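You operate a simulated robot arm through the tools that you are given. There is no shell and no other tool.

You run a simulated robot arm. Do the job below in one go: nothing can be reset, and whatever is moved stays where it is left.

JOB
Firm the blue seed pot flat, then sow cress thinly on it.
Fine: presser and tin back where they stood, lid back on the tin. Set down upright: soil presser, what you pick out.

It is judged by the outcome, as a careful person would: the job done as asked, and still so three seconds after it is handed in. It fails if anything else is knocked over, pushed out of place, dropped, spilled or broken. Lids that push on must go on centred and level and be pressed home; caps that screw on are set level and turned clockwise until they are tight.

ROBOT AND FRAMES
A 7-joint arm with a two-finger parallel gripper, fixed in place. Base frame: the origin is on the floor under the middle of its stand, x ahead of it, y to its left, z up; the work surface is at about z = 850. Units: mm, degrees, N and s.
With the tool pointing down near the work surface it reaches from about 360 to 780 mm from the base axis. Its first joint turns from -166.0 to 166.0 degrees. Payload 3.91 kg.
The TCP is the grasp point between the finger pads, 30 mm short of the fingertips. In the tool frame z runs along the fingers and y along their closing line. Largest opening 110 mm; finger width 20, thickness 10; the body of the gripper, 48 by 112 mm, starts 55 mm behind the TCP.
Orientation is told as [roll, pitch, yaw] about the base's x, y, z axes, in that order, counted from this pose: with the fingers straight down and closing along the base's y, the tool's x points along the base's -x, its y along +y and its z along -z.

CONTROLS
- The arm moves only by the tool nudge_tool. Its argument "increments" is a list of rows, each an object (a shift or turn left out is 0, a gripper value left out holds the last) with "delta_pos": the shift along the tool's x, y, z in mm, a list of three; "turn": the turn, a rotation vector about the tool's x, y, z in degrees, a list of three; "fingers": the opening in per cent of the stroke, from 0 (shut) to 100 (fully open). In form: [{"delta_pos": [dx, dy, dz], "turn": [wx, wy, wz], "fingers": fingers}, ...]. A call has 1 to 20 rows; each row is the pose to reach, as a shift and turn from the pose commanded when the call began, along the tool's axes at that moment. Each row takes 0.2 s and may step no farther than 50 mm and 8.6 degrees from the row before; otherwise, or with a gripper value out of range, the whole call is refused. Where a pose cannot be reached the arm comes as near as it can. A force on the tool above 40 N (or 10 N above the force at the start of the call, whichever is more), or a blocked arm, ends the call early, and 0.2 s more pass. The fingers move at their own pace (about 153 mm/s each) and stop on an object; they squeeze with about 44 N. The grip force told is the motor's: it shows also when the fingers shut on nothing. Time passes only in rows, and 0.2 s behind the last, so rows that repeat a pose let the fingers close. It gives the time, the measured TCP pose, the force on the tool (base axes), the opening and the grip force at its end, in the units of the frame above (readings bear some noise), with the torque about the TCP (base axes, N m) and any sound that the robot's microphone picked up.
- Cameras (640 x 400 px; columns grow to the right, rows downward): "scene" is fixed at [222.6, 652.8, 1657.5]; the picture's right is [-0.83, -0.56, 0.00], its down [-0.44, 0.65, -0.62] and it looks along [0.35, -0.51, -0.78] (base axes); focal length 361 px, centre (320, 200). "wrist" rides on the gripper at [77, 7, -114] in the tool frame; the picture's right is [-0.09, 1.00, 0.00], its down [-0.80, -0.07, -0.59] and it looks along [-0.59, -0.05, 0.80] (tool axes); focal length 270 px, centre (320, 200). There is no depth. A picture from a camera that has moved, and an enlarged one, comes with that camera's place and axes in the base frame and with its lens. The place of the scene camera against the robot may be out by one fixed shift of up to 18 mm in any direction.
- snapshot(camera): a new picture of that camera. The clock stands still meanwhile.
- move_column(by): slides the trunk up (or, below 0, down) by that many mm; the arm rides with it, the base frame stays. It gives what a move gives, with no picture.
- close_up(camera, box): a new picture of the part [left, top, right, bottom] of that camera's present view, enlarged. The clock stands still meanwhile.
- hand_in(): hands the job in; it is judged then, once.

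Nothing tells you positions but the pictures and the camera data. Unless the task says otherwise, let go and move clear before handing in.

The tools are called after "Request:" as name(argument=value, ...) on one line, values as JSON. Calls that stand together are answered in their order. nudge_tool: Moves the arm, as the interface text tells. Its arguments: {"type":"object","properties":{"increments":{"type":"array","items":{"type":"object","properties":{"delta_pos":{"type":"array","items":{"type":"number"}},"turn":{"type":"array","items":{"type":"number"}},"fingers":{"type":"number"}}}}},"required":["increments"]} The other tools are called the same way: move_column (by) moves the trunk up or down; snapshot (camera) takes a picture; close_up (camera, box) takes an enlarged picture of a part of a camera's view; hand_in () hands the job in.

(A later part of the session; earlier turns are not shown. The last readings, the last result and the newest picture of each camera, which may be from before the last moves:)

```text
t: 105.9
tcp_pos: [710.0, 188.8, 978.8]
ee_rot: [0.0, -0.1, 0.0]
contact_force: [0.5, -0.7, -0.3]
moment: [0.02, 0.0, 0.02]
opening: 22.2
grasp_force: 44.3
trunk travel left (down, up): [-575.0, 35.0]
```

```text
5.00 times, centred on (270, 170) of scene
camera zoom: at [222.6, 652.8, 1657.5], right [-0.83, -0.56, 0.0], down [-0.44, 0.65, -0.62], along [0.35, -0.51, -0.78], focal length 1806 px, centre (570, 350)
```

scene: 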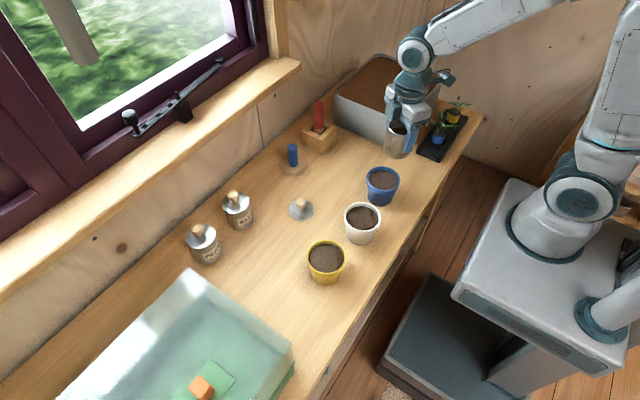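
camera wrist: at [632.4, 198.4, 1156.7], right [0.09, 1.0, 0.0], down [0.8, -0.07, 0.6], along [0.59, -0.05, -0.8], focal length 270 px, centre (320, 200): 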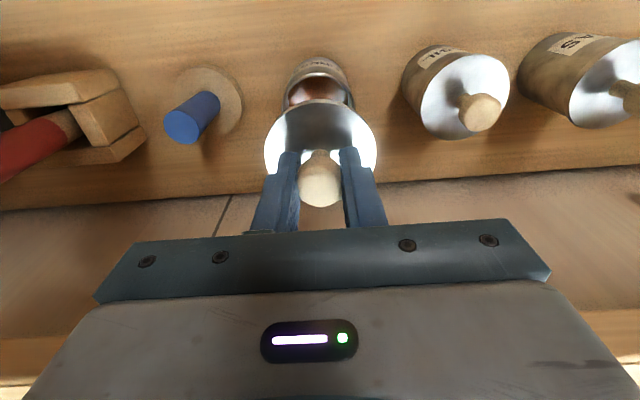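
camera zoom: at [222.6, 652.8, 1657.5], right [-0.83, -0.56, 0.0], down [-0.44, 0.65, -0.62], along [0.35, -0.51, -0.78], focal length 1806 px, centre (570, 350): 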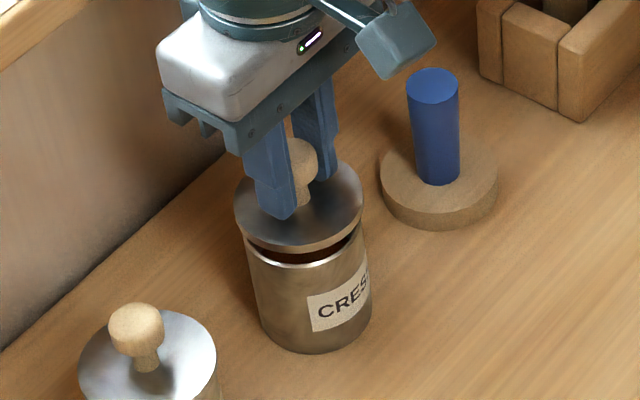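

Request:
nudge_tool(increments=[{"delta_pos": [0, 1.2, 0]}, {"delta_pos": [0, 1.2, 4]}, {"delta_pos": [0, 1.2, 4]}])

Request:
close_up(camera="wrist", box=[220, 60, 420, 220])

Request:
close_up(camera="scene", box=[230, 130, 310, 210])

```text
t: 106.7
tcp_pos: [708.4, 189.1, 974.1]
ee_rot: [0.0, -0.1, 0.0]
contact_force: [-0.6, -0.1, 0.7]
moment: [0.0, 0.0, -0.02]
opening: 22.0
grasp_force: 43.7
trunk travel left (down, up): [-575.0, 35.0]
```

```text
2.50 times, centred on (320, 140) of wrist
camera zoom: at [631.1, 196.0, 1089.1], right [0.09, 1.0, 0.0], down [0.8, -0.07, 0.6], along [0.59, -0.05, -0.8], focal length 676 px, centre (320, 350)
```

zoom: 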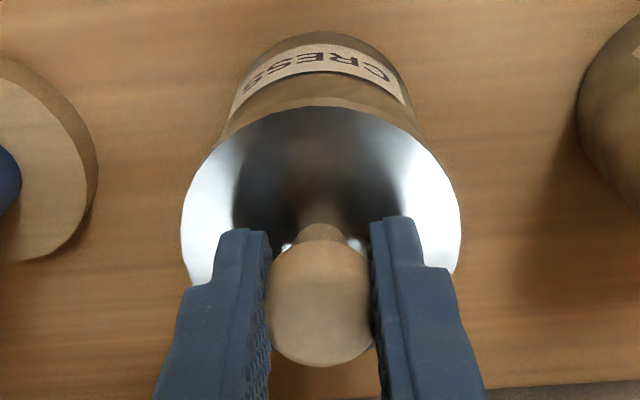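

```text
5.00 times, centred on (270, 170) of scene
camera zoom: at [222.6, 652.8, 1657.5], right [-0.83, -0.56, 0.0], down [-0.44, 0.65, -0.62], along [0.35, -0.51, -0.78], focal length 1806 px, centre (570, 350)
```

zoom: 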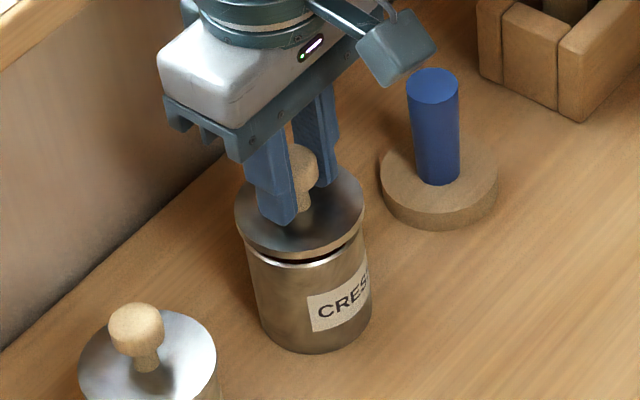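

Request:
close_up(camera="scene", box=[230, 140, 310, 210])

```text
5.71 times, centred on (270, 175) of scene
camera zoom: at [222.6, 652.8, 1657.5], right [-0.83, -0.56, 0.0], down [-0.44, 0.65, -0.62], along [0.35, -0.51, -0.78], focal length 2064 px, centre (606, 343)
```

zoom: 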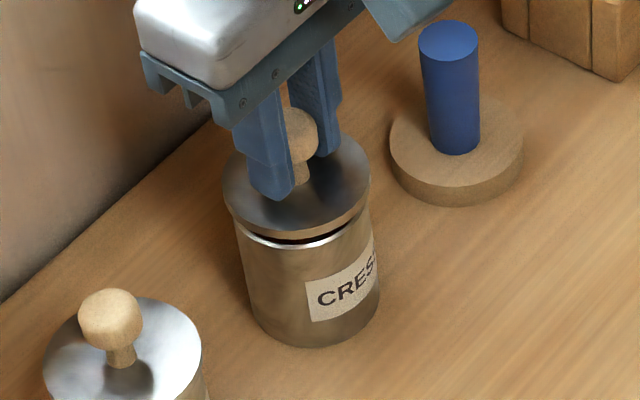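

Lid position matches its original seated alignment within about 0.5 mm. Lowering toward the rim.

Request:
nudge_tool(increments=[{"delta_pos": [-0.3, 0.5, 2]}, {"delta_pos": [-0.3, 0.5, 4]}, {"delta_pos": [-0.3, 0.5, 6]}, {"delta_pos": [-0.3, 0.5, 6]}])

Request:
close_up(camera="wrist", box=[220, 60, 420, 220])

Request:
close_up(camera="scene", box=[230, 140, 310, 210])

```text
t: 107.7
tcp_pos: [708.0, 188.6, 969.0]
ee_rot: [0.0, 0.0, 0.0]
contact_force: [0.1, 0.1, 0.3]
moment: [-0.02, -0.01, -0.03]
opening: 22.1
grasp_force: 44.0
trunk travel left (down, up): [-575.0, 35.0]
```

```text
2.50 times, centred on (320, 140) of wrist
camera zoom: at [630.8, 195.5, 1082.9], right [0.09, 1.0, 0.0], down [0.8, -0.07, 0.6], along [0.59, -0.05, -0.8], focal length 676 px, centre (320, 350)
```

zoom: 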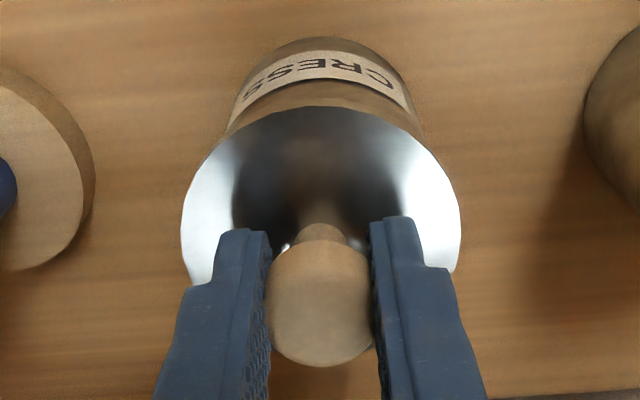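

```text
5.71 times, centred on (270, 175) of scene
camera zoom: at [222.6, 652.8, 1657.5], right [-0.83, -0.56, 0.0], down [-0.44, 0.65, -0.62], along [0.35, -0.51, -0.78], focal length 2064 px, centre (606, 343)
```

zoom: 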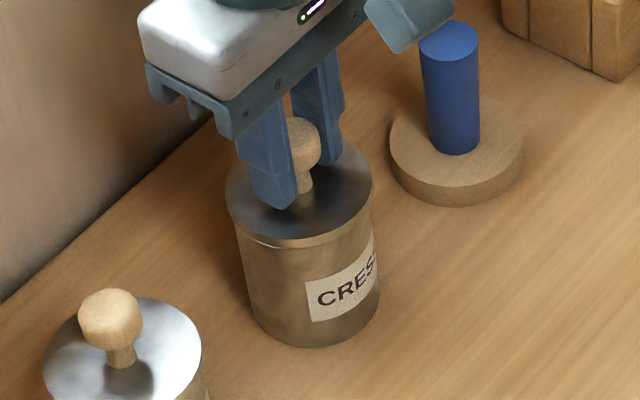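

Request:
nudge_tool(increments=[{"delta_pos": [-0.9, 1.1, 0]}, {"delta_pos": [-0.9, 1.1, 0]}, {"delta_pos": [-0.9, 1.1, 0]}])

Request:
close_up(camera="wrist", box=[220, 60, 420, 220])

Request:
close_up(camera="scene", box=[230, 140, 310, 210])

```text
t: 108.5
tcp_pos: [708.0, 190.1, 969.7]
ee_rot: [0.0, -0.1, 0.0]
contact_force: [0.6, 0.8, -1.2]
moment: [0.02, 0.0, -0.03]
opening: 22.1
grasp_force: 44.1
trunk travel left (down, up): [-575.0, 35.0]
```

```text
2.50 times, centred on (320, 140) of wrist
camera zoom: at [631.3, 196.8, 1083.2], right [0.09, 1.0, 0.0], down [0.8, -0.07, 0.6], along [0.59, -0.05, -0.8], focal length 676 px, centre (320, 350)
```

zoom: 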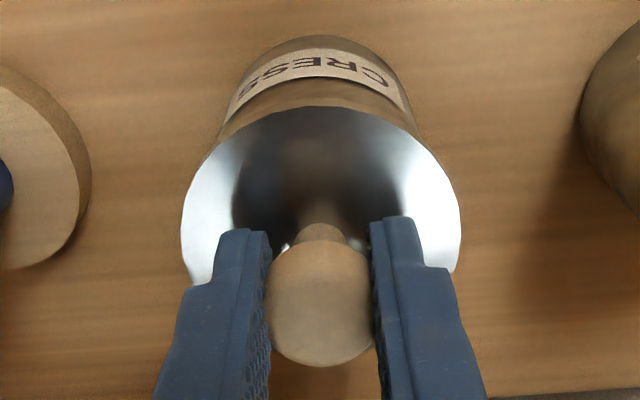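

```text
5.71 times, centred on (270, 175) of scene
camera zoom: at [222.6, 652.8, 1657.5], right [-0.83, -0.56, 0.0], down [-0.44, 0.65, -0.62], along [0.35, -0.51, -0.78], focal length 2064 px, centre (606, 343)
```

zoom: 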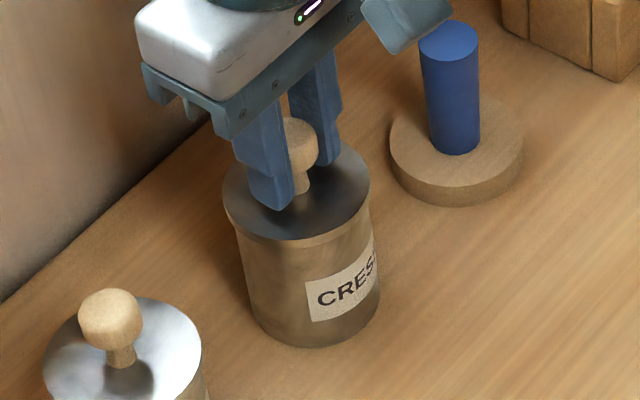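

Aligned with the original seat (708.3, 189.8). Lowering onto the tin and pressing home.

Request:
nudge_tool(increments=[{"delta_pos": [0, 0, 1]}, {"delta_pos": [0, 0, 2]}, {"delta_pos": [0, 0, 3]}, {"delta_pos": [0, 0, 3]}])

Request:
close_up(camera="wrist", box=[220, 60, 420, 220])

```text
t: 109.5
tcp_pos: [709.2, 189.9, 965.9]
ee_rot: [0.0, 0.0, 0.1]
contact_force: [-0.1, 0.3, 0.4]
moment: [-0.03, 0.0, -0.03]
opening: 22.0
grasp_force: 44.3
trunk travel left (down, up): [-575.0, 35.0]
```

```text
2.50 times, centred on (320, 140) of wrist
camera zoom: at [631.8, 196.9, 1080.1], right [0.09, 1.0, 0.0], down [0.8, -0.07, 0.6], along [0.59, -0.05, -0.8], focal length 676 px, centre (320, 350)
```

zoom: 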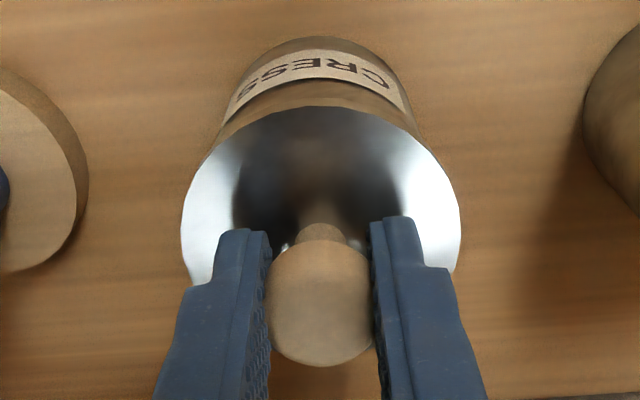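

Request:
nudge_tool(increments=[{"delta_pos": [0, 0, 0.6]}, {"delta_pos": [0, 0, 1.2]}, {"delta_pos": [0, 0, 1.8]}, {"delta_pos": [0, 0, 2.2]}, {"delta_pos": [0, 0, 2.2]}])

Request:
close_up(camera="scene", box=[230, 140, 310, 210])

```text
t: 110.7
tcp_pos: [709.5, 188.9, 965.2]
ee_rot: [0.0, -0.1, 0.1]
contact_force: [0.8, 2.7, 3.4]
moment: [0.08, -0.04, 0.01]
opening: 22.1
grasp_force: 43.8
trunk travel left (down, up): [-575.0, 35.0]
```

```text
5.71 times, centred on (270, 175) of scene
camera zoom: at [222.6, 652.8, 1657.5], right [-0.83, -0.56, 0.0], down [-0.44, 0.65, -0.62], along [0.35, -0.51, -0.78], focal length 2064 px, centre (606, 343)
```

zoom: 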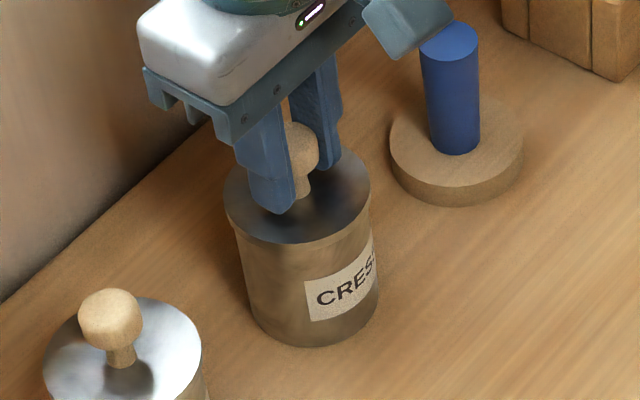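

Request:
nudge_tool(increments=[{"delta_pos": [0, 0, 0.5]}, {"delta_pos": [0, 0, 1.0]}, {"delta_pos": [0, 0, 1.5]}, {"delta_pos": [0, 0, 1.5]}])

Request:
close_up(camera="scene", box=[230, 140, 310, 210])

Request:
close_up(camera="wrist", box=[220, 60, 420, 220])

```text
t: 111.7
tcp_pos: [708.7, 188.4, 966.4]
ee_rot: [0.0, -0.2, 0.0]
contact_force: [0.1, 1.7, 14.3]
moment: [0.0, -0.02, 0.02]
opening: 21.8
grasp_force: 44.5
trunk travel left (down, up): [-575.0, 35.0]
```

```text
5.71 times, centred on (270, 175) of scene
camera zoom: at [222.6, 652.8, 1657.5], right [-0.83, -0.56, 0.0], down [-0.44, 0.65, -0.62], along [0.35, -0.51, -0.78], focal length 2064 px, centre (606, 343)
```

zoom: 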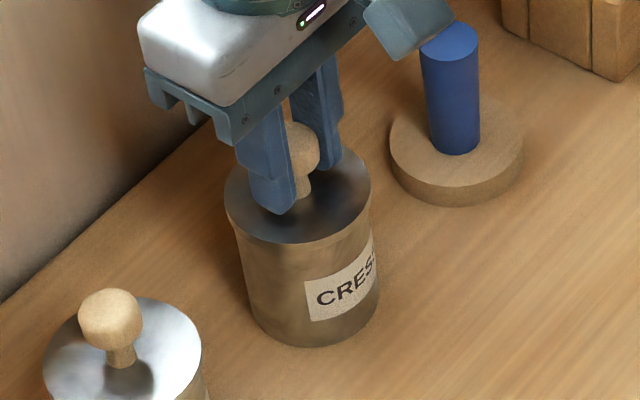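

```text
2.50 times, centred on (320, 140) of wrist
camera zoom: at [631.3, 195.9, 1079.3], right [0.09, 1.0, 0.0], down [0.8, -0.07, 0.6], along [0.59, -0.05, -0.8], focal length 676 px, centre (320, 350)
```

zoom: 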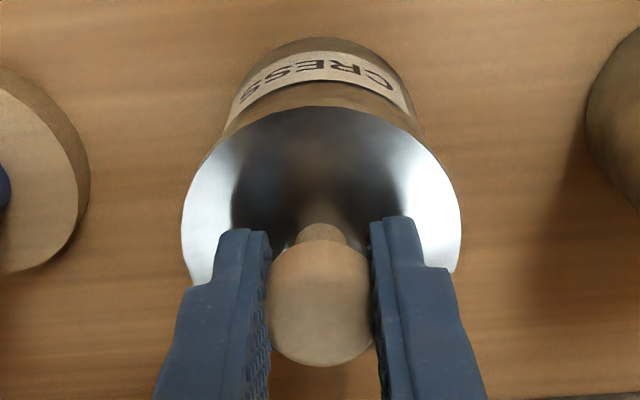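

14 N without a snap yet; pressing further.

Request:
nudge_tool(increments=[{"delta_pos": [0, 0.5, 0.7]}, {"delta_pos": [0, 0.5, 1.4]}, {"delta_pos": [0, 0.5, 2.0]}, {"delta_pos": [0, 0.5, 2.0]}])

Request:
close_up(camera="wrist", box=[220, 60, 420, 220])

```text
t: 112.7
tcp_pos: [707.8, 189.5, 964.9]
ee_rot: [0.1, -0.5, 0.1]
contact_force: [3.5, -0.1, 33.0]
moment: [-0.02, -0.07, 0.05]
opening: 22.0
grasp_force: 44.1
trunk travel left (down, up): [-575.0, 35.0]
```

```text
2.50 times, centred on (320, 140) of wrist
camera zoom: at [630.2, 196.0, 1078.5], right [0.09, 1.0, 0.0], down [0.8, -0.07, 0.6], along [0.6, -0.05, -0.8], focal length 676 px, centre (320, 350)
```

zoom: 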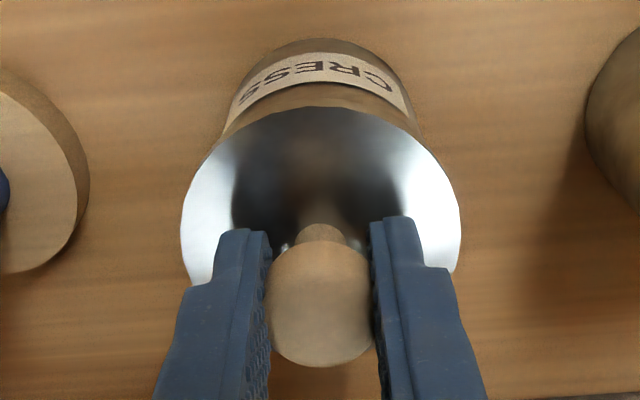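

No snap at 33 N and the hand flexed about 1 mm toward the robot. I'll relax, re-centre carefully, and press again.

Request:
nudge_tool(increments=[{"delta_pos": [0, 0, -3], "turn": [0, 0.1, 0]}, {"delta_pos": [0, 0, -5.5], "turn": [0, 0.1, 0]}, {"delta_pos": [0, 0, -5.5], "turn": [0, 0.1, 0]}])

Request:
close_up(camera="wrist", box=[220, 60, 420, 220])

Request:
close_up(camera="scene", box=[240, 145, 300, 205])

```text
t: 113.5
tcp_pos: [706.9, 190.4, 965.6]
ee_rot: [0.0, 0.1, 0.0]
contact_force: [4.0, -1.5, 12.4]
moment: [-0.07, -0.38, -0.01]
opening: 22.0
grasp_force: 44.4
trunk travel left (down, up): [-575.0, 35.0]
```

```text
2.50 times, centred on (320, 140) of wrist
camera zoom: at [630.5, 196.4, 1079.4], right [0.09, 1.0, 0.0], down [0.8, -0.07, 0.59], along [0.59, -0.05, -0.81], focal length 676 px, centre (320, 350)
```

zoom: 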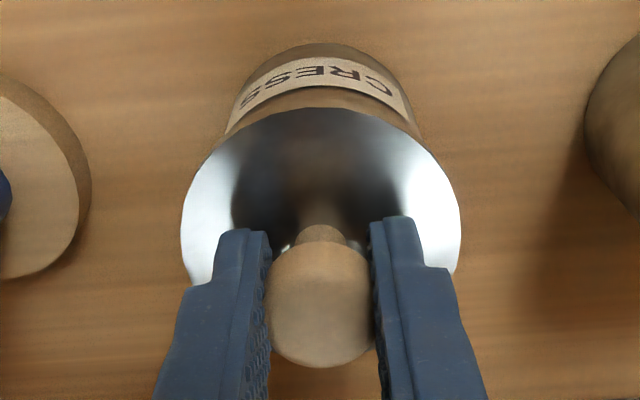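

```text
6.67 times, centred on (270, 175) of scene
camera zoom: at [222.6, 652.8, 1657.5], right [-0.83, -0.56, 0.0], down [-0.44, 0.65, -0.62], along [0.35, -0.51, -0.78], focal length 2409 px, centre (653, 367)
```

zoom: 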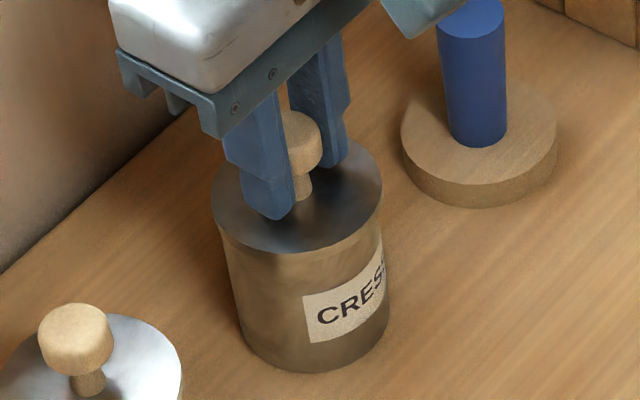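

Request:
nudge_tool(increments=[{"delta_pos": [0, 0, -1.5]}, {"delta_pos": [0, 0, -3]}, {"delta_pos": [0, 0, -3]}, {"delta_pos": [0, 0, -3]}])

Request:
close_up(camera="wrist", box=[220, 60, 420, 220])

Request:
close_up(camera="scene", box=[240, 145, 300, 205])

```text
t: 114.5
tcp_pos: [709.0, 190.6, 970.0]
ee_rot: [0.0, 0.1, 0.1]
contact_force: [-0.1, 1.0, 0.2]
moment: [0.02, -0.01, 0.02]
opening: 22.2
grasp_force: 43.5
trunk travel left (down, up): [-575.0, 35.0]
```

```text
2.50 times, centred on (320, 140) of wrist
camera zoom: at [631.8, 197.2, 1083.2], right [0.09, 1.0, 0.0], down [0.8, -0.07, 0.59], along [0.59, -0.05, -0.8], focal length 676 px, centre (320, 350)
```

zoom: 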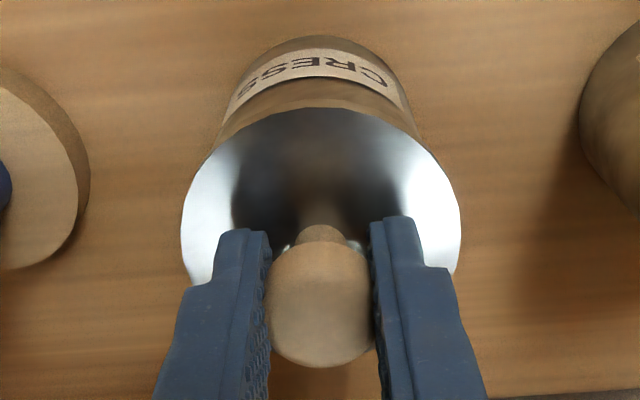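

```text
6.67 times, centred on (270, 175) of scene
camera zoom: at [222.6, 652.8, 1657.5], right [-0.83, -0.56, 0.0], down [-0.44, 0.65, -0.62], along [0.35, -0.51, -0.78], focal length 2409 px, centre (653, 367)
```

zoom: 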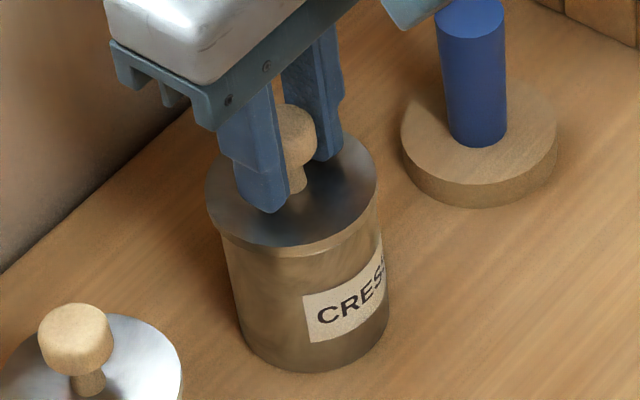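

Request:
close_up(camera="scene", box=[252, 158, 292, 188])

Request:
close_up(camera="wrist", box=[270, 70, 370, 140])

```text
13.33 times, centred on (272, 173) of scene
camera zoom: at [222.6, 652.8, 1657.5], right [-0.83, -0.56, 0.0], down [-0.44, 0.65, -0.62], along [0.35, -0.51, -0.78], focal length 4817 px, centre (960, 560)
```

zoom: 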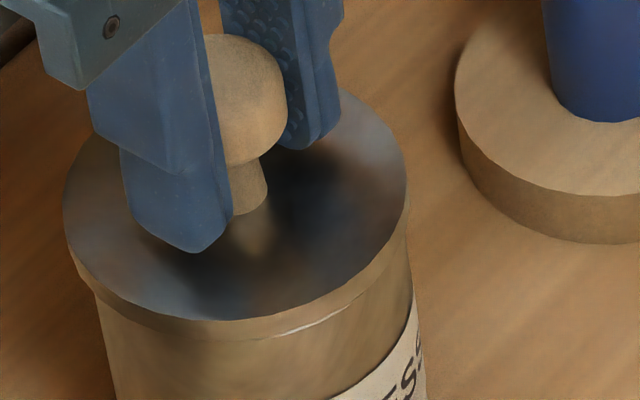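

```text
5.71 times, centred on (320, 105) of wrist
camera zoom: at [631.8, 197.2, 1083.2], right [0.09, 1.0, 0.0], down [0.8, -0.07, 0.59], along [0.59, -0.05, -0.8], focal length 1544 px, centre (320, 743)
```

zoom: 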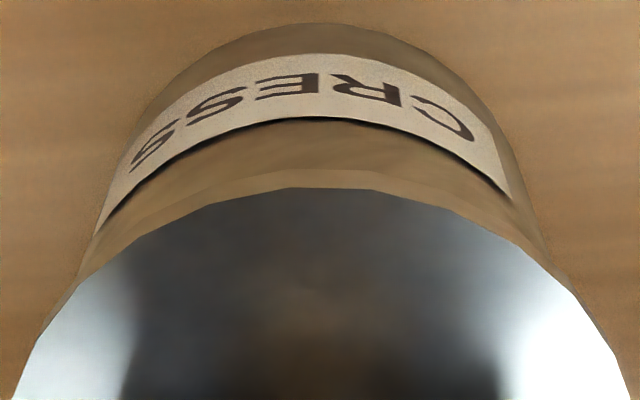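

Measured against the tin, the lid is within about 0.6 mm. I'll correct slightly and press again, compensating the flex, up to the force limit.

Request:
nudge_tool(increments=[{"delta_pos": [-0.3, -0.5, 1.5]}, {"delta_pos": [-0.3, -0.5, 3]}, {"delta_pos": [-0.3, -0.5, 3.6]}, {"delta_pos": [-0.3, -0.5, 3.6]}])

Request:
close_up(camera="wrist", box=[270, 70, 370, 140])

```text
t: 115.5
tcp_pos: [708.4, 187.8, 966.5]
ee_rot: [0.0, 0.1, 0.0]
contact_force: [0.6, 0.5, 0.0]
moment: [-0.01, -0.01, 0.03]
opening: 22.3
grasp_force: 44.0
trunk travel left (down, up): [-575.0, 35.0]
```

```text
5.71 times, centred on (320, 105) of wrist
camera zoom: at [632.2, 195.7, 1079.6], right [0.09, 1.0, 0.0], down [0.8, -0.07, 0.59], along [0.59, -0.05, -0.8], focal length 1544 px, centre (320, 743)
```

zoom: 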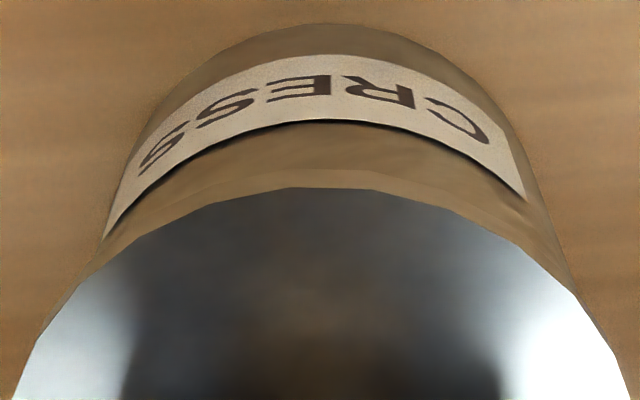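

Request:
nudge_tool(increments=[{"delta_pos": [0, 0.9, -0.5]}, {"delta_pos": [0, 0.9, -0.5]}, {"delta_pos": [0, 0.9, -0.5]}])

Request:
close_up(camera="wrist", box=[270, 70, 370, 140])

```text
t: 116.3
tcp_pos: [708.6, 190.4, 965.8]
ee_rot: [0.0, -0.1, 0.0]
contact_force: [-0.3, -0.1, 0.0]
moment: [-0.01, 0.01, 0.03]
opening: 22.1
grasp_force: 44.0
trunk travel left (down, up): [-575.0, 35.0]
```

```text
5.71 times, centred on (320, 105) of wrist
camera zoom: at [631.9, 196.6, 1079.8], right [0.09, 1.0, 0.0], down [0.8, -0.07, 0.59], along [0.59, -0.05, -0.8], focal length 1544 px, centre (320, 743)
```

zoom: 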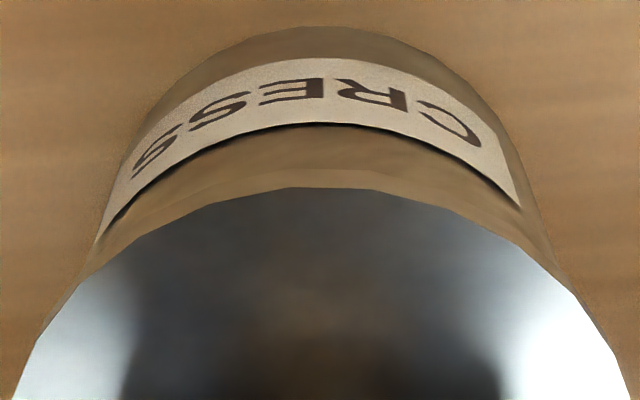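

Centred now. Pressing straight down firmly.

Request:
nudge_tool(increments=[{"delta_pos": [-0.2, 0, 1]}, {"delta_pos": [-0.4, 0, 2]}, {"delta_pos": [-0.6, 0, 3]}, {"delta_pos": [-0.8, 0, 4]}, {"delta_pos": [-1.0, 0, 5]}, {"delta_pos": [-1.2, 0, 6]}, {"delta_pos": [-1.2, 0, 6]}])

Request:
close_up(camera="wrist", box=[270, 70, 370, 140])

```text
t: 117.9
tcp_pos: [708.2, 188.9, 964.6]
ee_rot: [0.1, -0.5, 0.1]
contact_force: [0.4, -0.2, 33.5]
moment: [0.0, 0.14, 0.02]
opening: 22.3
grasp_force: 44.3
trunk travel left (down, up): [-575.0, 35.0]
```

```text
5.71 times, centred on (320, 105) of wrist
camera zoom: at [631.2, 196.6, 1078.3], right [0.09, 1.0, 0.0], down [0.8, -0.07, 0.6], along [0.6, -0.05, -0.8], focal length 1544 px, centre (320, 743)
```

zoom: 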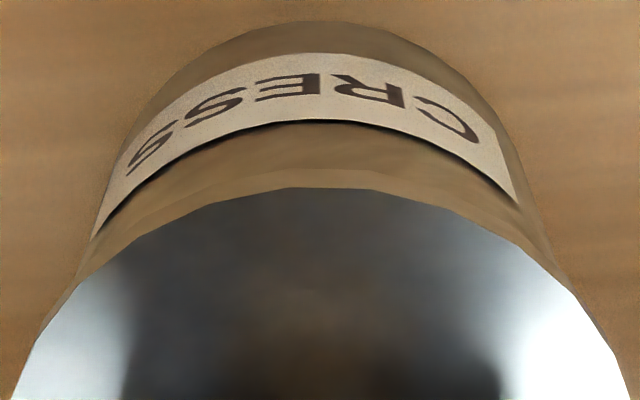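

Request:
nudge_tool(increments=[{"delta_pos": [0, 0, 0.7]}, {"delta_pos": [0, 0, 1.4]}, {"delta_pos": [0, 0, 2.1]}, {"delta_pos": [0, 0, 2.1]}])

Request:
close_up(camera="scene", box=[252, 158, 292, 188])

```text
t: 118.9
tcp_pos: [710.0, 189.9, 964.7]
ee_rot: [0.1, -0.5, 0.0]
contact_force: [-0.1, -1.6, 40.0]
moment: [-0.02, 0.13, 0.0]
opening: 22.3
grasp_force: 44.0
trunk travel left (down, up): [-575.0, 35.0]
```

```text
13.33 times, centred on (272, 173) of scene
camera zoom: at [222.6, 652.8, 1657.5], right [-0.83, -0.56, 0.0], down [-0.44, 0.65, -0.62], along [0.35, -0.51, -0.78], focal length 4817 px, centre (960, 560)
```

zoom: 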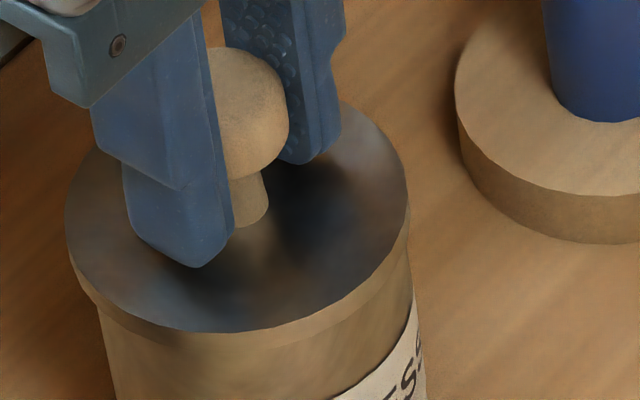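

Request:
close_up(camera="scene", box=[230, 140, 310, 210])

```text
5.71 times, centred on (270, 175) of scene
camera zoom: at [222.6, 652.8, 1657.5], right [-0.83, -0.56, 0.0], down [-0.44, 0.65, -0.62], along [0.35, -0.51, -0.78], focal length 2064 px, centre (606, 343)
```

zoom: 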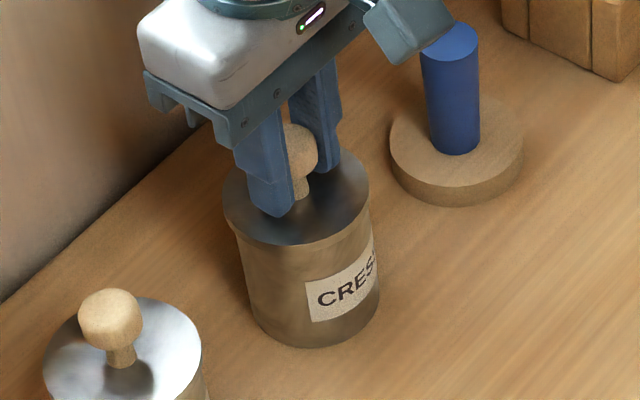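

The lid is fully down and centred, 40 N applied, but no snap heard. I'll relax slowly and test whether it has latched by a gentle pull.

Request:
nudge_tool(increments=[{"delta_pos": [0, 0, -2]}, {"delta_pos": [0, 0, -4]}, {"delta_pos": [0, 0, -6]}, {"delta_pos": [0, 0, -7]}, {"delta_pos": [0, 0, -7]}])

Request:
close_up(camera="wrist", box=[270, 70, 370, 140])

```text
t: 120.1
tcp_pos: [709.6, 190.5, 965.3]
ee_rot: [0.1, 0.1, 0.0]
contact_force: [0.6, 1.2, 14.2]
moment: [0.06, -0.26, 0.03]
opening: 22.6
grasp_force: 43.7
trunk travel left (down, up): [-575.0, 35.0]
```

```text
5.71 times, centred on (320, 105) of wrist
camera zoom: at [632.1, 196.7, 1078.4], right [0.09, 1.0, 0.0], down [0.8, -0.07, 0.59], along [0.59, -0.05, -0.8], focal length 1544 px, centre (320, 743)
```

zoom: 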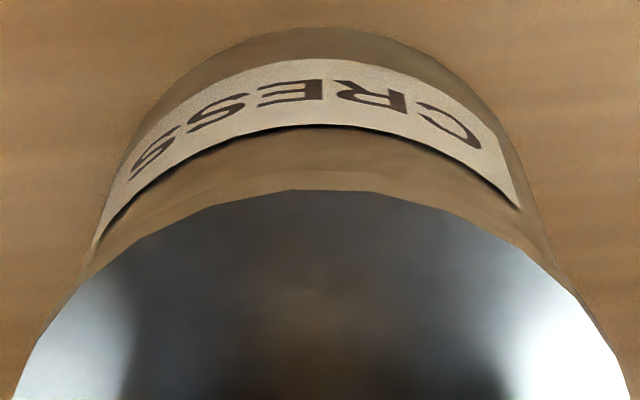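

Request:
nudge_tool(increments=[{"delta_pos": [0, 0, -1.5]}, {"delta_pos": [0, 0, -3]}, {"delta_pos": [0, 0, -3.5]}, {"delta_pos": [0, 0, -3.5]}])

Request:
close_up(camera="scene", box=[252, 158, 292, 188])

```text
t: 121.1
tcp_pos: [711.2, 189.8, 969.6]
ee_rot: [0.0, 0.1, 0.0]
contact_force: [-0.1, 0.0, 0.0]
moment: [-0.02, 0.0, 0.02]
opening: 21.9
grasp_force: 44.0
trunk travel left (down, up): [-575.0, 35.0]
```

```text
13.33 times, centred on (272, 173) of scene
camera zoom: at [222.6, 652.8, 1657.5], right [-0.83, -0.56, 0.0], down [-0.44, 0.65, -0.62], along [0.35, -0.51, -0.78], focal length 4817 px, centre (960, 560)
```

zoom: 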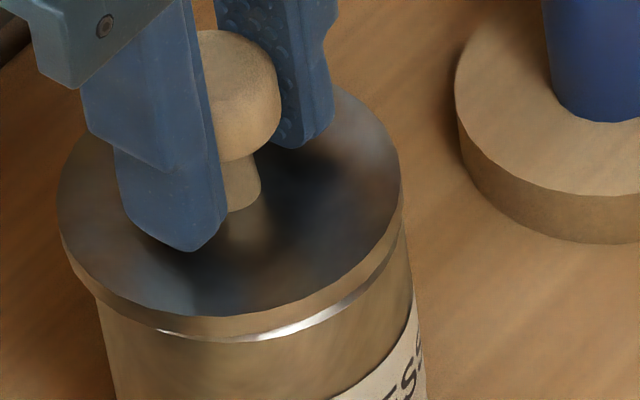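

The lid lifts freely, so it has not latched. I'll measure the lid-to-tin centring more precisely from both sides.

Request:
close_up(camera="wrist", box=[255, 75, 325, 125])

Request:
close_up(camera="wrist", box=[315, 75, 385, 125])

```text
8.00 times, centred on (290, 100) of wrist
camera zoom: at [633.4, 197.1, 1082.4], right [0.09, 1.0, 0.0], down [0.8, -0.07, 0.59], along [0.59, -0.05, -0.8], focal length 2162 px, centre (560, 1000)
```

zoom: 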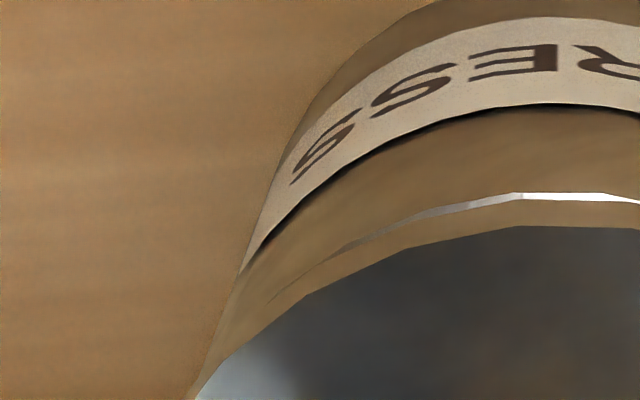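

```text
8.00 times, centred on (350, 100) of wrist
camera zoom: at [633.4, 197.1, 1082.4], right [0.09, 1.0, 0.0], down [0.8, -0.07, 0.59], along [0.59, -0.05, -0.8], focal length 2162 px, centre (80, 1000)
```

zoom: 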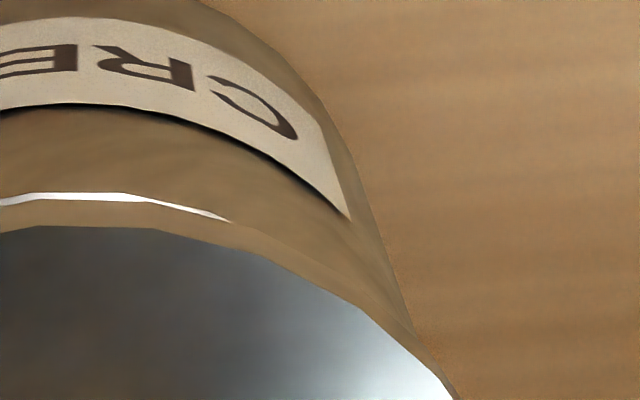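

Tin centre measures (710.2, 189.7); the lid needs to move by about (-2.0, -0.65) from where it hovers now. Correcting, then lowering to a light contact.

Request:
nudge_tool(increments=[{"delta_pos": [2.0, -0.6, 0]}, {"delta_pos": [2.0, -0.6, 1]}, {"delta_pos": [2.0, -0.6, 1.5]}, {"delta_pos": [2.0, -0.6, 1.5]}])

Request:
close_up(camera="wrist", box=[255, 75, 325, 125])

Request:
close_up(camera="wrist", box=[315, 75, 385, 125])

Request:
close_up(camera="scene", box=[252, 158, 292, 188])

```text
t: 122.1
tcp_pos: [707.8, 191.6, 967.4]
ee_rot: [0.0, -0.1, 0.0]
contact_force: [0.1, -0.2, 0.4]
moment: [0.01, 0.0, 0.01]
opening: 22.4
grasp_force: 44.0
trunk travel left (down, up): [-575.0, 35.0]
```

```text
8.00 times, centred on (290, 100) of wrist
camera zoom: at [630.4, 196.9, 1081.4], right [0.09, 1.0, 0.0], down [0.8, -0.07, 0.59], along [0.59, -0.05, -0.8], focal length 2162 px, centre (560, 1000)
```

zoom: 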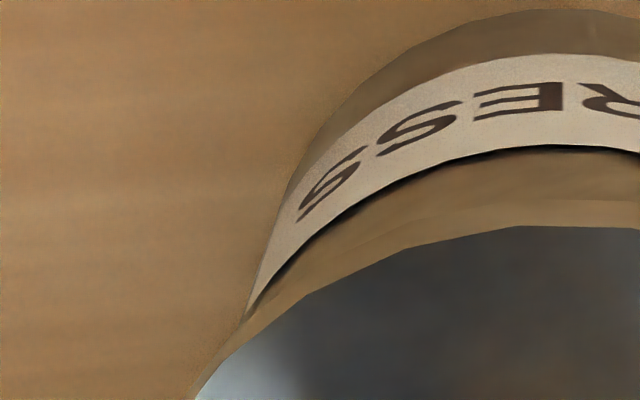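

```text
8.00 times, centred on (350, 100) of wrist
camera zoom: at [630.4, 196.9, 1081.4], right [0.09, 1.0, 0.0], down [0.8, -0.07, 0.59], along [0.59, -0.05, -0.8], focal length 2162 px, centre (80, 1000)
```

zoom: 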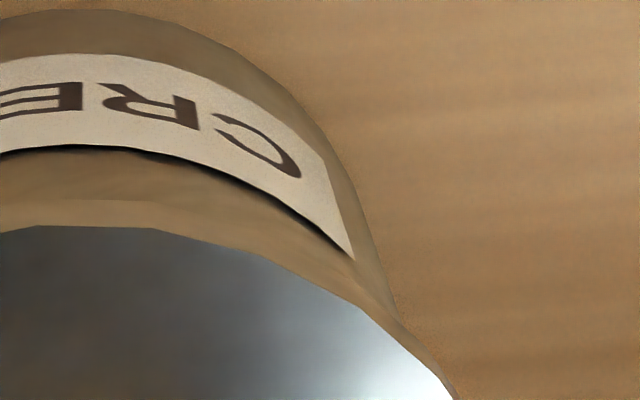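

```text
13.33 times, centred on (272, 173) of scene
camera zoom: at [222.6, 652.8, 1657.5], right [-0.83, -0.56, 0.0], down [-0.44, 0.65, -0.62], along [0.35, -0.51, -0.78], focal length 4817 px, centre (960, 560)
```

zoom: 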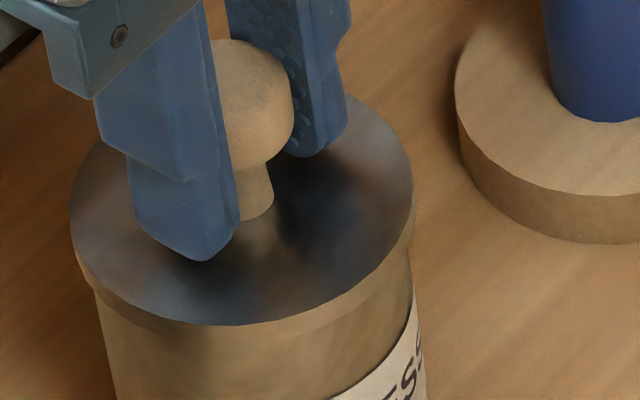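

Request:
nudge_tool(increments=[{"delta_pos": [-1.0, -0.4, 0]}, {"delta_pos": [-1.0, -0.4, 0]}, {"delta_pos": [-1.0, -0.4, 0]}])

Request:
close_up(camera="wrist", box=[270, 70, 370, 140])

```text
t: 122.9
tcp_pos: [709.0, 190.8, 967.8]
ee_rot: [0.0, 0.1, 0.0]
contact_force: [-1.3, -0.8, -0.8]
moment: [-0.03, -0.01, 0.0]
opening: 21.9
grasp_force: 44.0
trunk travel left (down, up): [-575.0, 35.0]
```

```text
5.71 times, centred on (320, 105) of wrist
camera zoom: at [631.8, 196.4, 1080.8], right [0.09, 1.0, 0.0], down [0.8, -0.07, 0.59], along [0.59, -0.05, -0.8], focal length 1544 px, centre (320, 743)
```

zoom: 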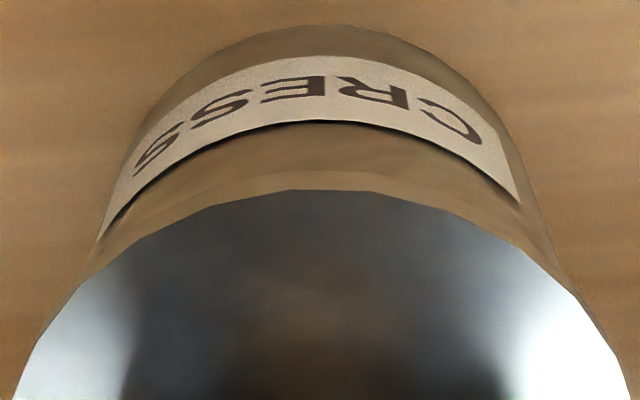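

Request:
nudge_tool(increments=[{"delta_pos": [0.2, 0, 1]}, {"delta_pos": [0.2, 0, 2]}, {"delta_pos": [0.2, 0, 2.8]}, {"delta_pos": [0.2, 0, 2.8]}])

Request:
close_up(camera="wrist", box=[270, 70, 370, 140])

Request:
close_up(camera="scene", box=[252, 158, 292, 188])

```text
t: 123.9
tcp_pos: [708.1, 189.8, 964.8]
ee_rot: [-0.1, 0.1, 0.0]
contact_force: [0.7, -0.8, 3.7]
moment: [0.01, -0.03, 0.02]
opening: 22.3
grasp_force: 44.2
trunk travel left (down, up): [-575.0, 35.0]
```

```text
5.71 times, centred on (320, 105) of wrist
camera zoom: at [630.9, 196.8, 1078.7], right [0.09, 1.0, 0.0], down [0.8, -0.07, 0.59], along [0.59, -0.05, -0.8], focal length 1544 px, centre (320, 743)
```

zoom: 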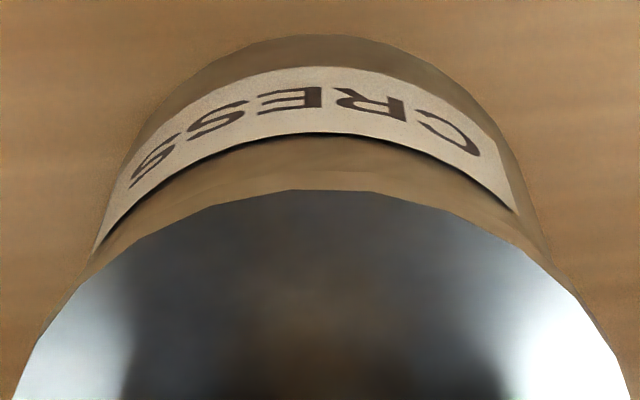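

```text
13.33 times, centred on (272, 173) of scene
camera zoom: at [222.6, 652.8, 1657.5], right [-0.83, -0.56, 0.0], down [-0.44, 0.65, -0.62], along [0.35, -0.51, -0.78], focal length 4817 px, centre (960, 560)
```

zoom: 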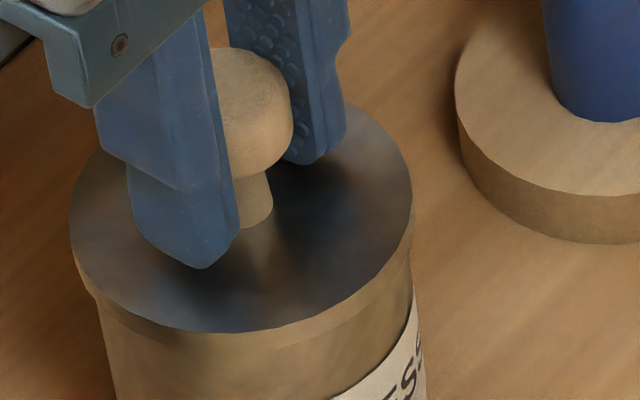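

Lid is sitting centred (within about 0.4 mm) with light contact. I'll release it and press from above with closed fingertips instead.

Request:
nudge_tool(increments=[{"delta_pos": [0, 0, -0.6], "fingers": 50}, {"delta_pos": [0, 0, -0.6], "fingers": 50}, {"delta_pos": [0, 0, -0.6]}, {"delta_pos": [0, 0, -15]}, {"delta_pos": [0, 0, -45]}, {"delta_pos": [0, 0, -60]}, {"delta_pos": [0, 0, -60]}])

Request:
close_up(camera="wrist", box=[240, 40, 400, 160])

Request:
close_up(camera="scene", box=[252, 158, 292, 188])

```text
t: 125.5
tcp_pos: [710.1, 190.1, 1024.4]
ee_rot: [0.1, 0.0, 0.0]
contact_force: [0.5, -0.8, 0.4]
moment: [-0.02, 0.0, -0.01]
opening: 55.0
grasp_force: 0.1
trunk travel left (down, up): [-575.0, 35.0]
heard: snap
```

```text
3.33 times, centred on (320, 100) of wrist
camera zoom: at [632.1, 197.1, 1139.3], right [0.09, 1.0, 0.0], down [0.8, -0.07, 0.59], along [0.59, -0.05, -0.8], focal length 901 px, centre (320, 533)
```

zoom: 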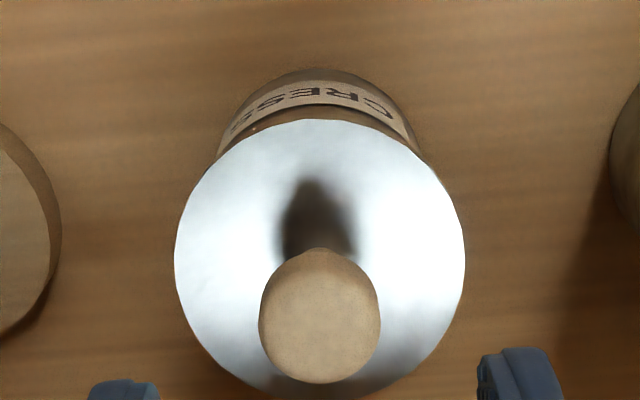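

```text
13.33 times, centred on (272, 173) of scene
camera zoom: at [222.6, 652.8, 1657.5], right [-0.83, -0.56, 0.0], down [-0.44, 0.65, -0.62], along [0.35, -0.51, -0.78], focal length 4817 px, centre (960, 560)
```

zoom: 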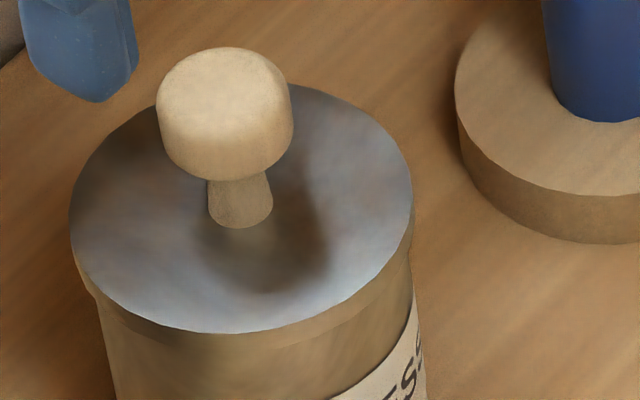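

A snap was heard on release: the lid has seated, centred and level. To be sure it is home, I'll give a modest straight press on the knob with closed fingertips.

Request:
nudge_tool(increments=[{"delta_pos": [-1.2, -0.3, 0], "fingers": 0}, {"delta_pos": [-1.2, -0.3, 0], "fingers": 0}, {"delta_pos": [-1.2, -0.3, 8]}, {"delta_pos": [-1.2, -0.3, 16]}, {"delta_pos": [-1.2, -0.3, 16]}])

Request:
close_up(camera="wrist", box=[220, 60, 420, 220])

Request:
close_up(camera="scene", box=[230, 130, 310, 200])

```text
t: 126.7
tcp_pos: [711.8, 190.1, 1010.1]
ee_rot: [0.0, 0.0, 0.0]
contact_force: [0.0, -0.1, 0.1]
moment: [0.0, 0.02, -0.01]
opening: 0.3
grasp_force: 37.4
trunk travel left (down, up): [-575.0, 35.0]
```

```text
2.50 times, centred on (320, 140) of wrist
camera zoom: at [634.6, 196.1, 1123.8], right [0.09, 1.0, 0.0], down [0.8, -0.07, 0.59], along [0.59, -0.05, -0.8], focal length 676 px, centre (320, 350)
```

zoom: 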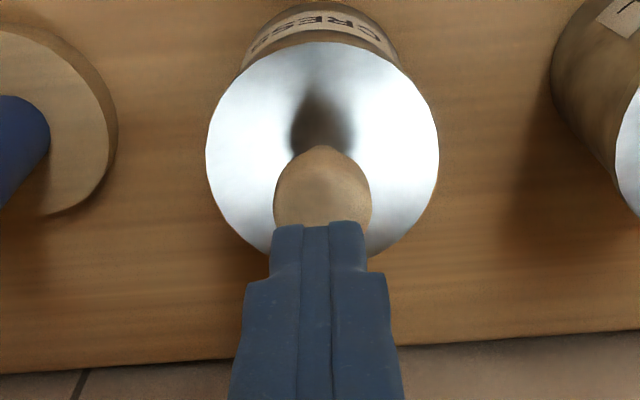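

```text
5.71 times, centred on (270, 165) of scene
camera zoom: at [222.6, 652.8, 1657.5], right [-0.83, -0.56, 0.0], down [-0.44, 0.65, -0.62], along [0.35, -0.51, -0.78], focal length 2064 px, centre (606, 400)
```

zoom: 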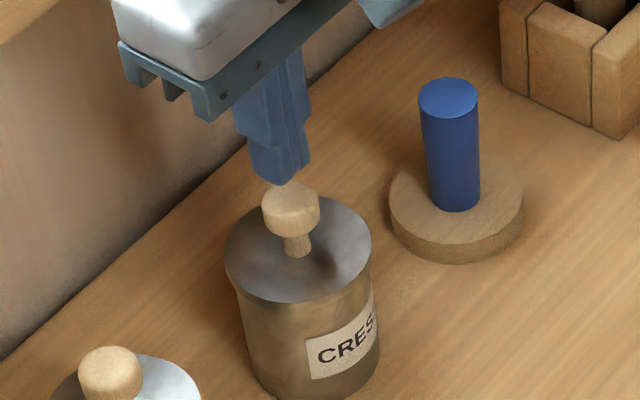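

Request:
nudge_tool(increments=[{"delta_pos": [1.3, 0.6, 3]}, {"delta_pos": [1.3, 0.6, 6]}, {"delta_pos": [1.3, 0.6, 9]}, {"delta_pos": [1.3, 0.6, 9]}])

Request:
nudge_tool(increments=[{"delta_pos": [0, 0, 1]}, {"delta_pos": [0, 0, 2]}, {"delta_pos": [0, 0, 3]}, {"delta_pos": [0, 0, 3]}])

Request:
close_up(camera="scene", box=[230, 130, 310, 200])

```text
t: 127.7
tcp_pos: [710.6, 189.4, 1000.5]
ee_rot: [0.0, -0.1, 0.0]
contact_force: [-0.3, 1.0, 1.0]
moment: [-0.01, 0.01, 0.01]
opening: 0.1
grasp_force: 37.8
trunk travel left (down, up): [-575.0, 35.0]
```

```text
t: 128.7
tcp_pos: [710.4, 188.7, 996.8]
ee_rot: [0.1, 0.0, -0.1]
contact_force: [0.1, 0.2, -0.1]
moment: [0.01, 0.02, 0.04]
opening: 0.2
grasp_force: 37.3
trunk travel left (down, up): [-575.0, 35.0]
```

```text
5.71 times, centred on (270, 165) of scene
camera zoom: at [222.6, 652.8, 1657.5], right [-0.83, -0.56, 0.0], down [-0.44, 0.65, -0.62], along [0.35, -0.51, -0.78], focal length 2064 px, centre (606, 400)
```

zoom: 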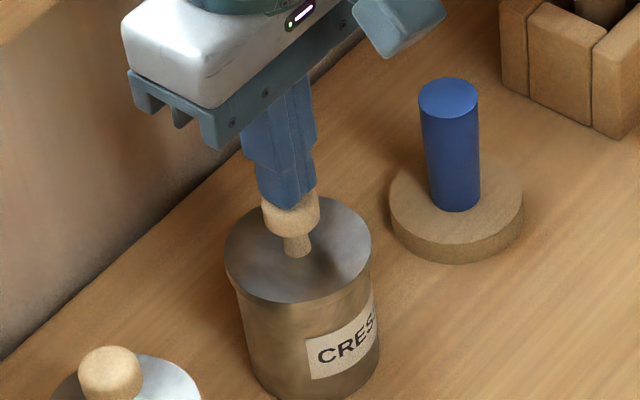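

Request:
nudge_tool(increments=[{"delta_pos": [0, 0, 0.8]}, {"delta_pos": [0, 0, 1.6]}, {"delta_pos": [0, 0, 2.4]}, {"delta_pos": [0, 0, 2.4]}])

```text
t: 129.7
tcp_pos: [709.3, 188.9, 995.0]
ee_rot: [0.0, 0.0, 0.1]
contact_force: [2.2, 0.1, 9.6]
moment: [0.01, -0.08, 0.02]
opening: 0.0
grasp_force: 37.2
trunk travel left (down, up): [-575.0, 35.0]
```

Request:
nudge_tool(increments=[{"delta_pos": [-0.2, 0, 1]}, {"delta_pos": [-0.4, 0, 2]}, {"delta_pos": [-0.6, 0, 3]}, {"delta_pos": [-0.6, 0, 3]}])

Request:
close_up(camera="scene", box=[230, 130, 310, 200])

```text
t: 130.7
tcp_pos: [709.6, 189.6, 995.1]
ee_rot: [0.1, -0.3, 0.0]
contact_force: [3.9, -0.7, 28.8]
moment: [-0.03, -0.11, 0.0]
opening: 0.1
grasp_force: 37.8
trunk travel left (down, up): [-575.0, 35.0]
```

```text
5.71 times, centred on (270, 165) of scene
camera zoom: at [222.6, 652.8, 1657.5], right [-0.83, -0.56, 0.0], down [-0.44, 0.65, -0.62], along [0.35, -0.51, -0.78], focal length 2064 px, centre (606, 400)
```

zoom: 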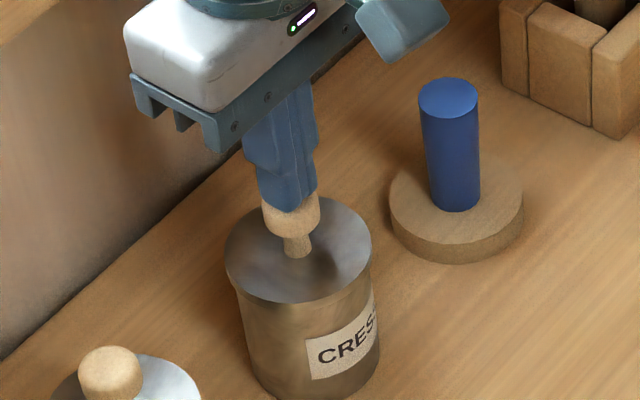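

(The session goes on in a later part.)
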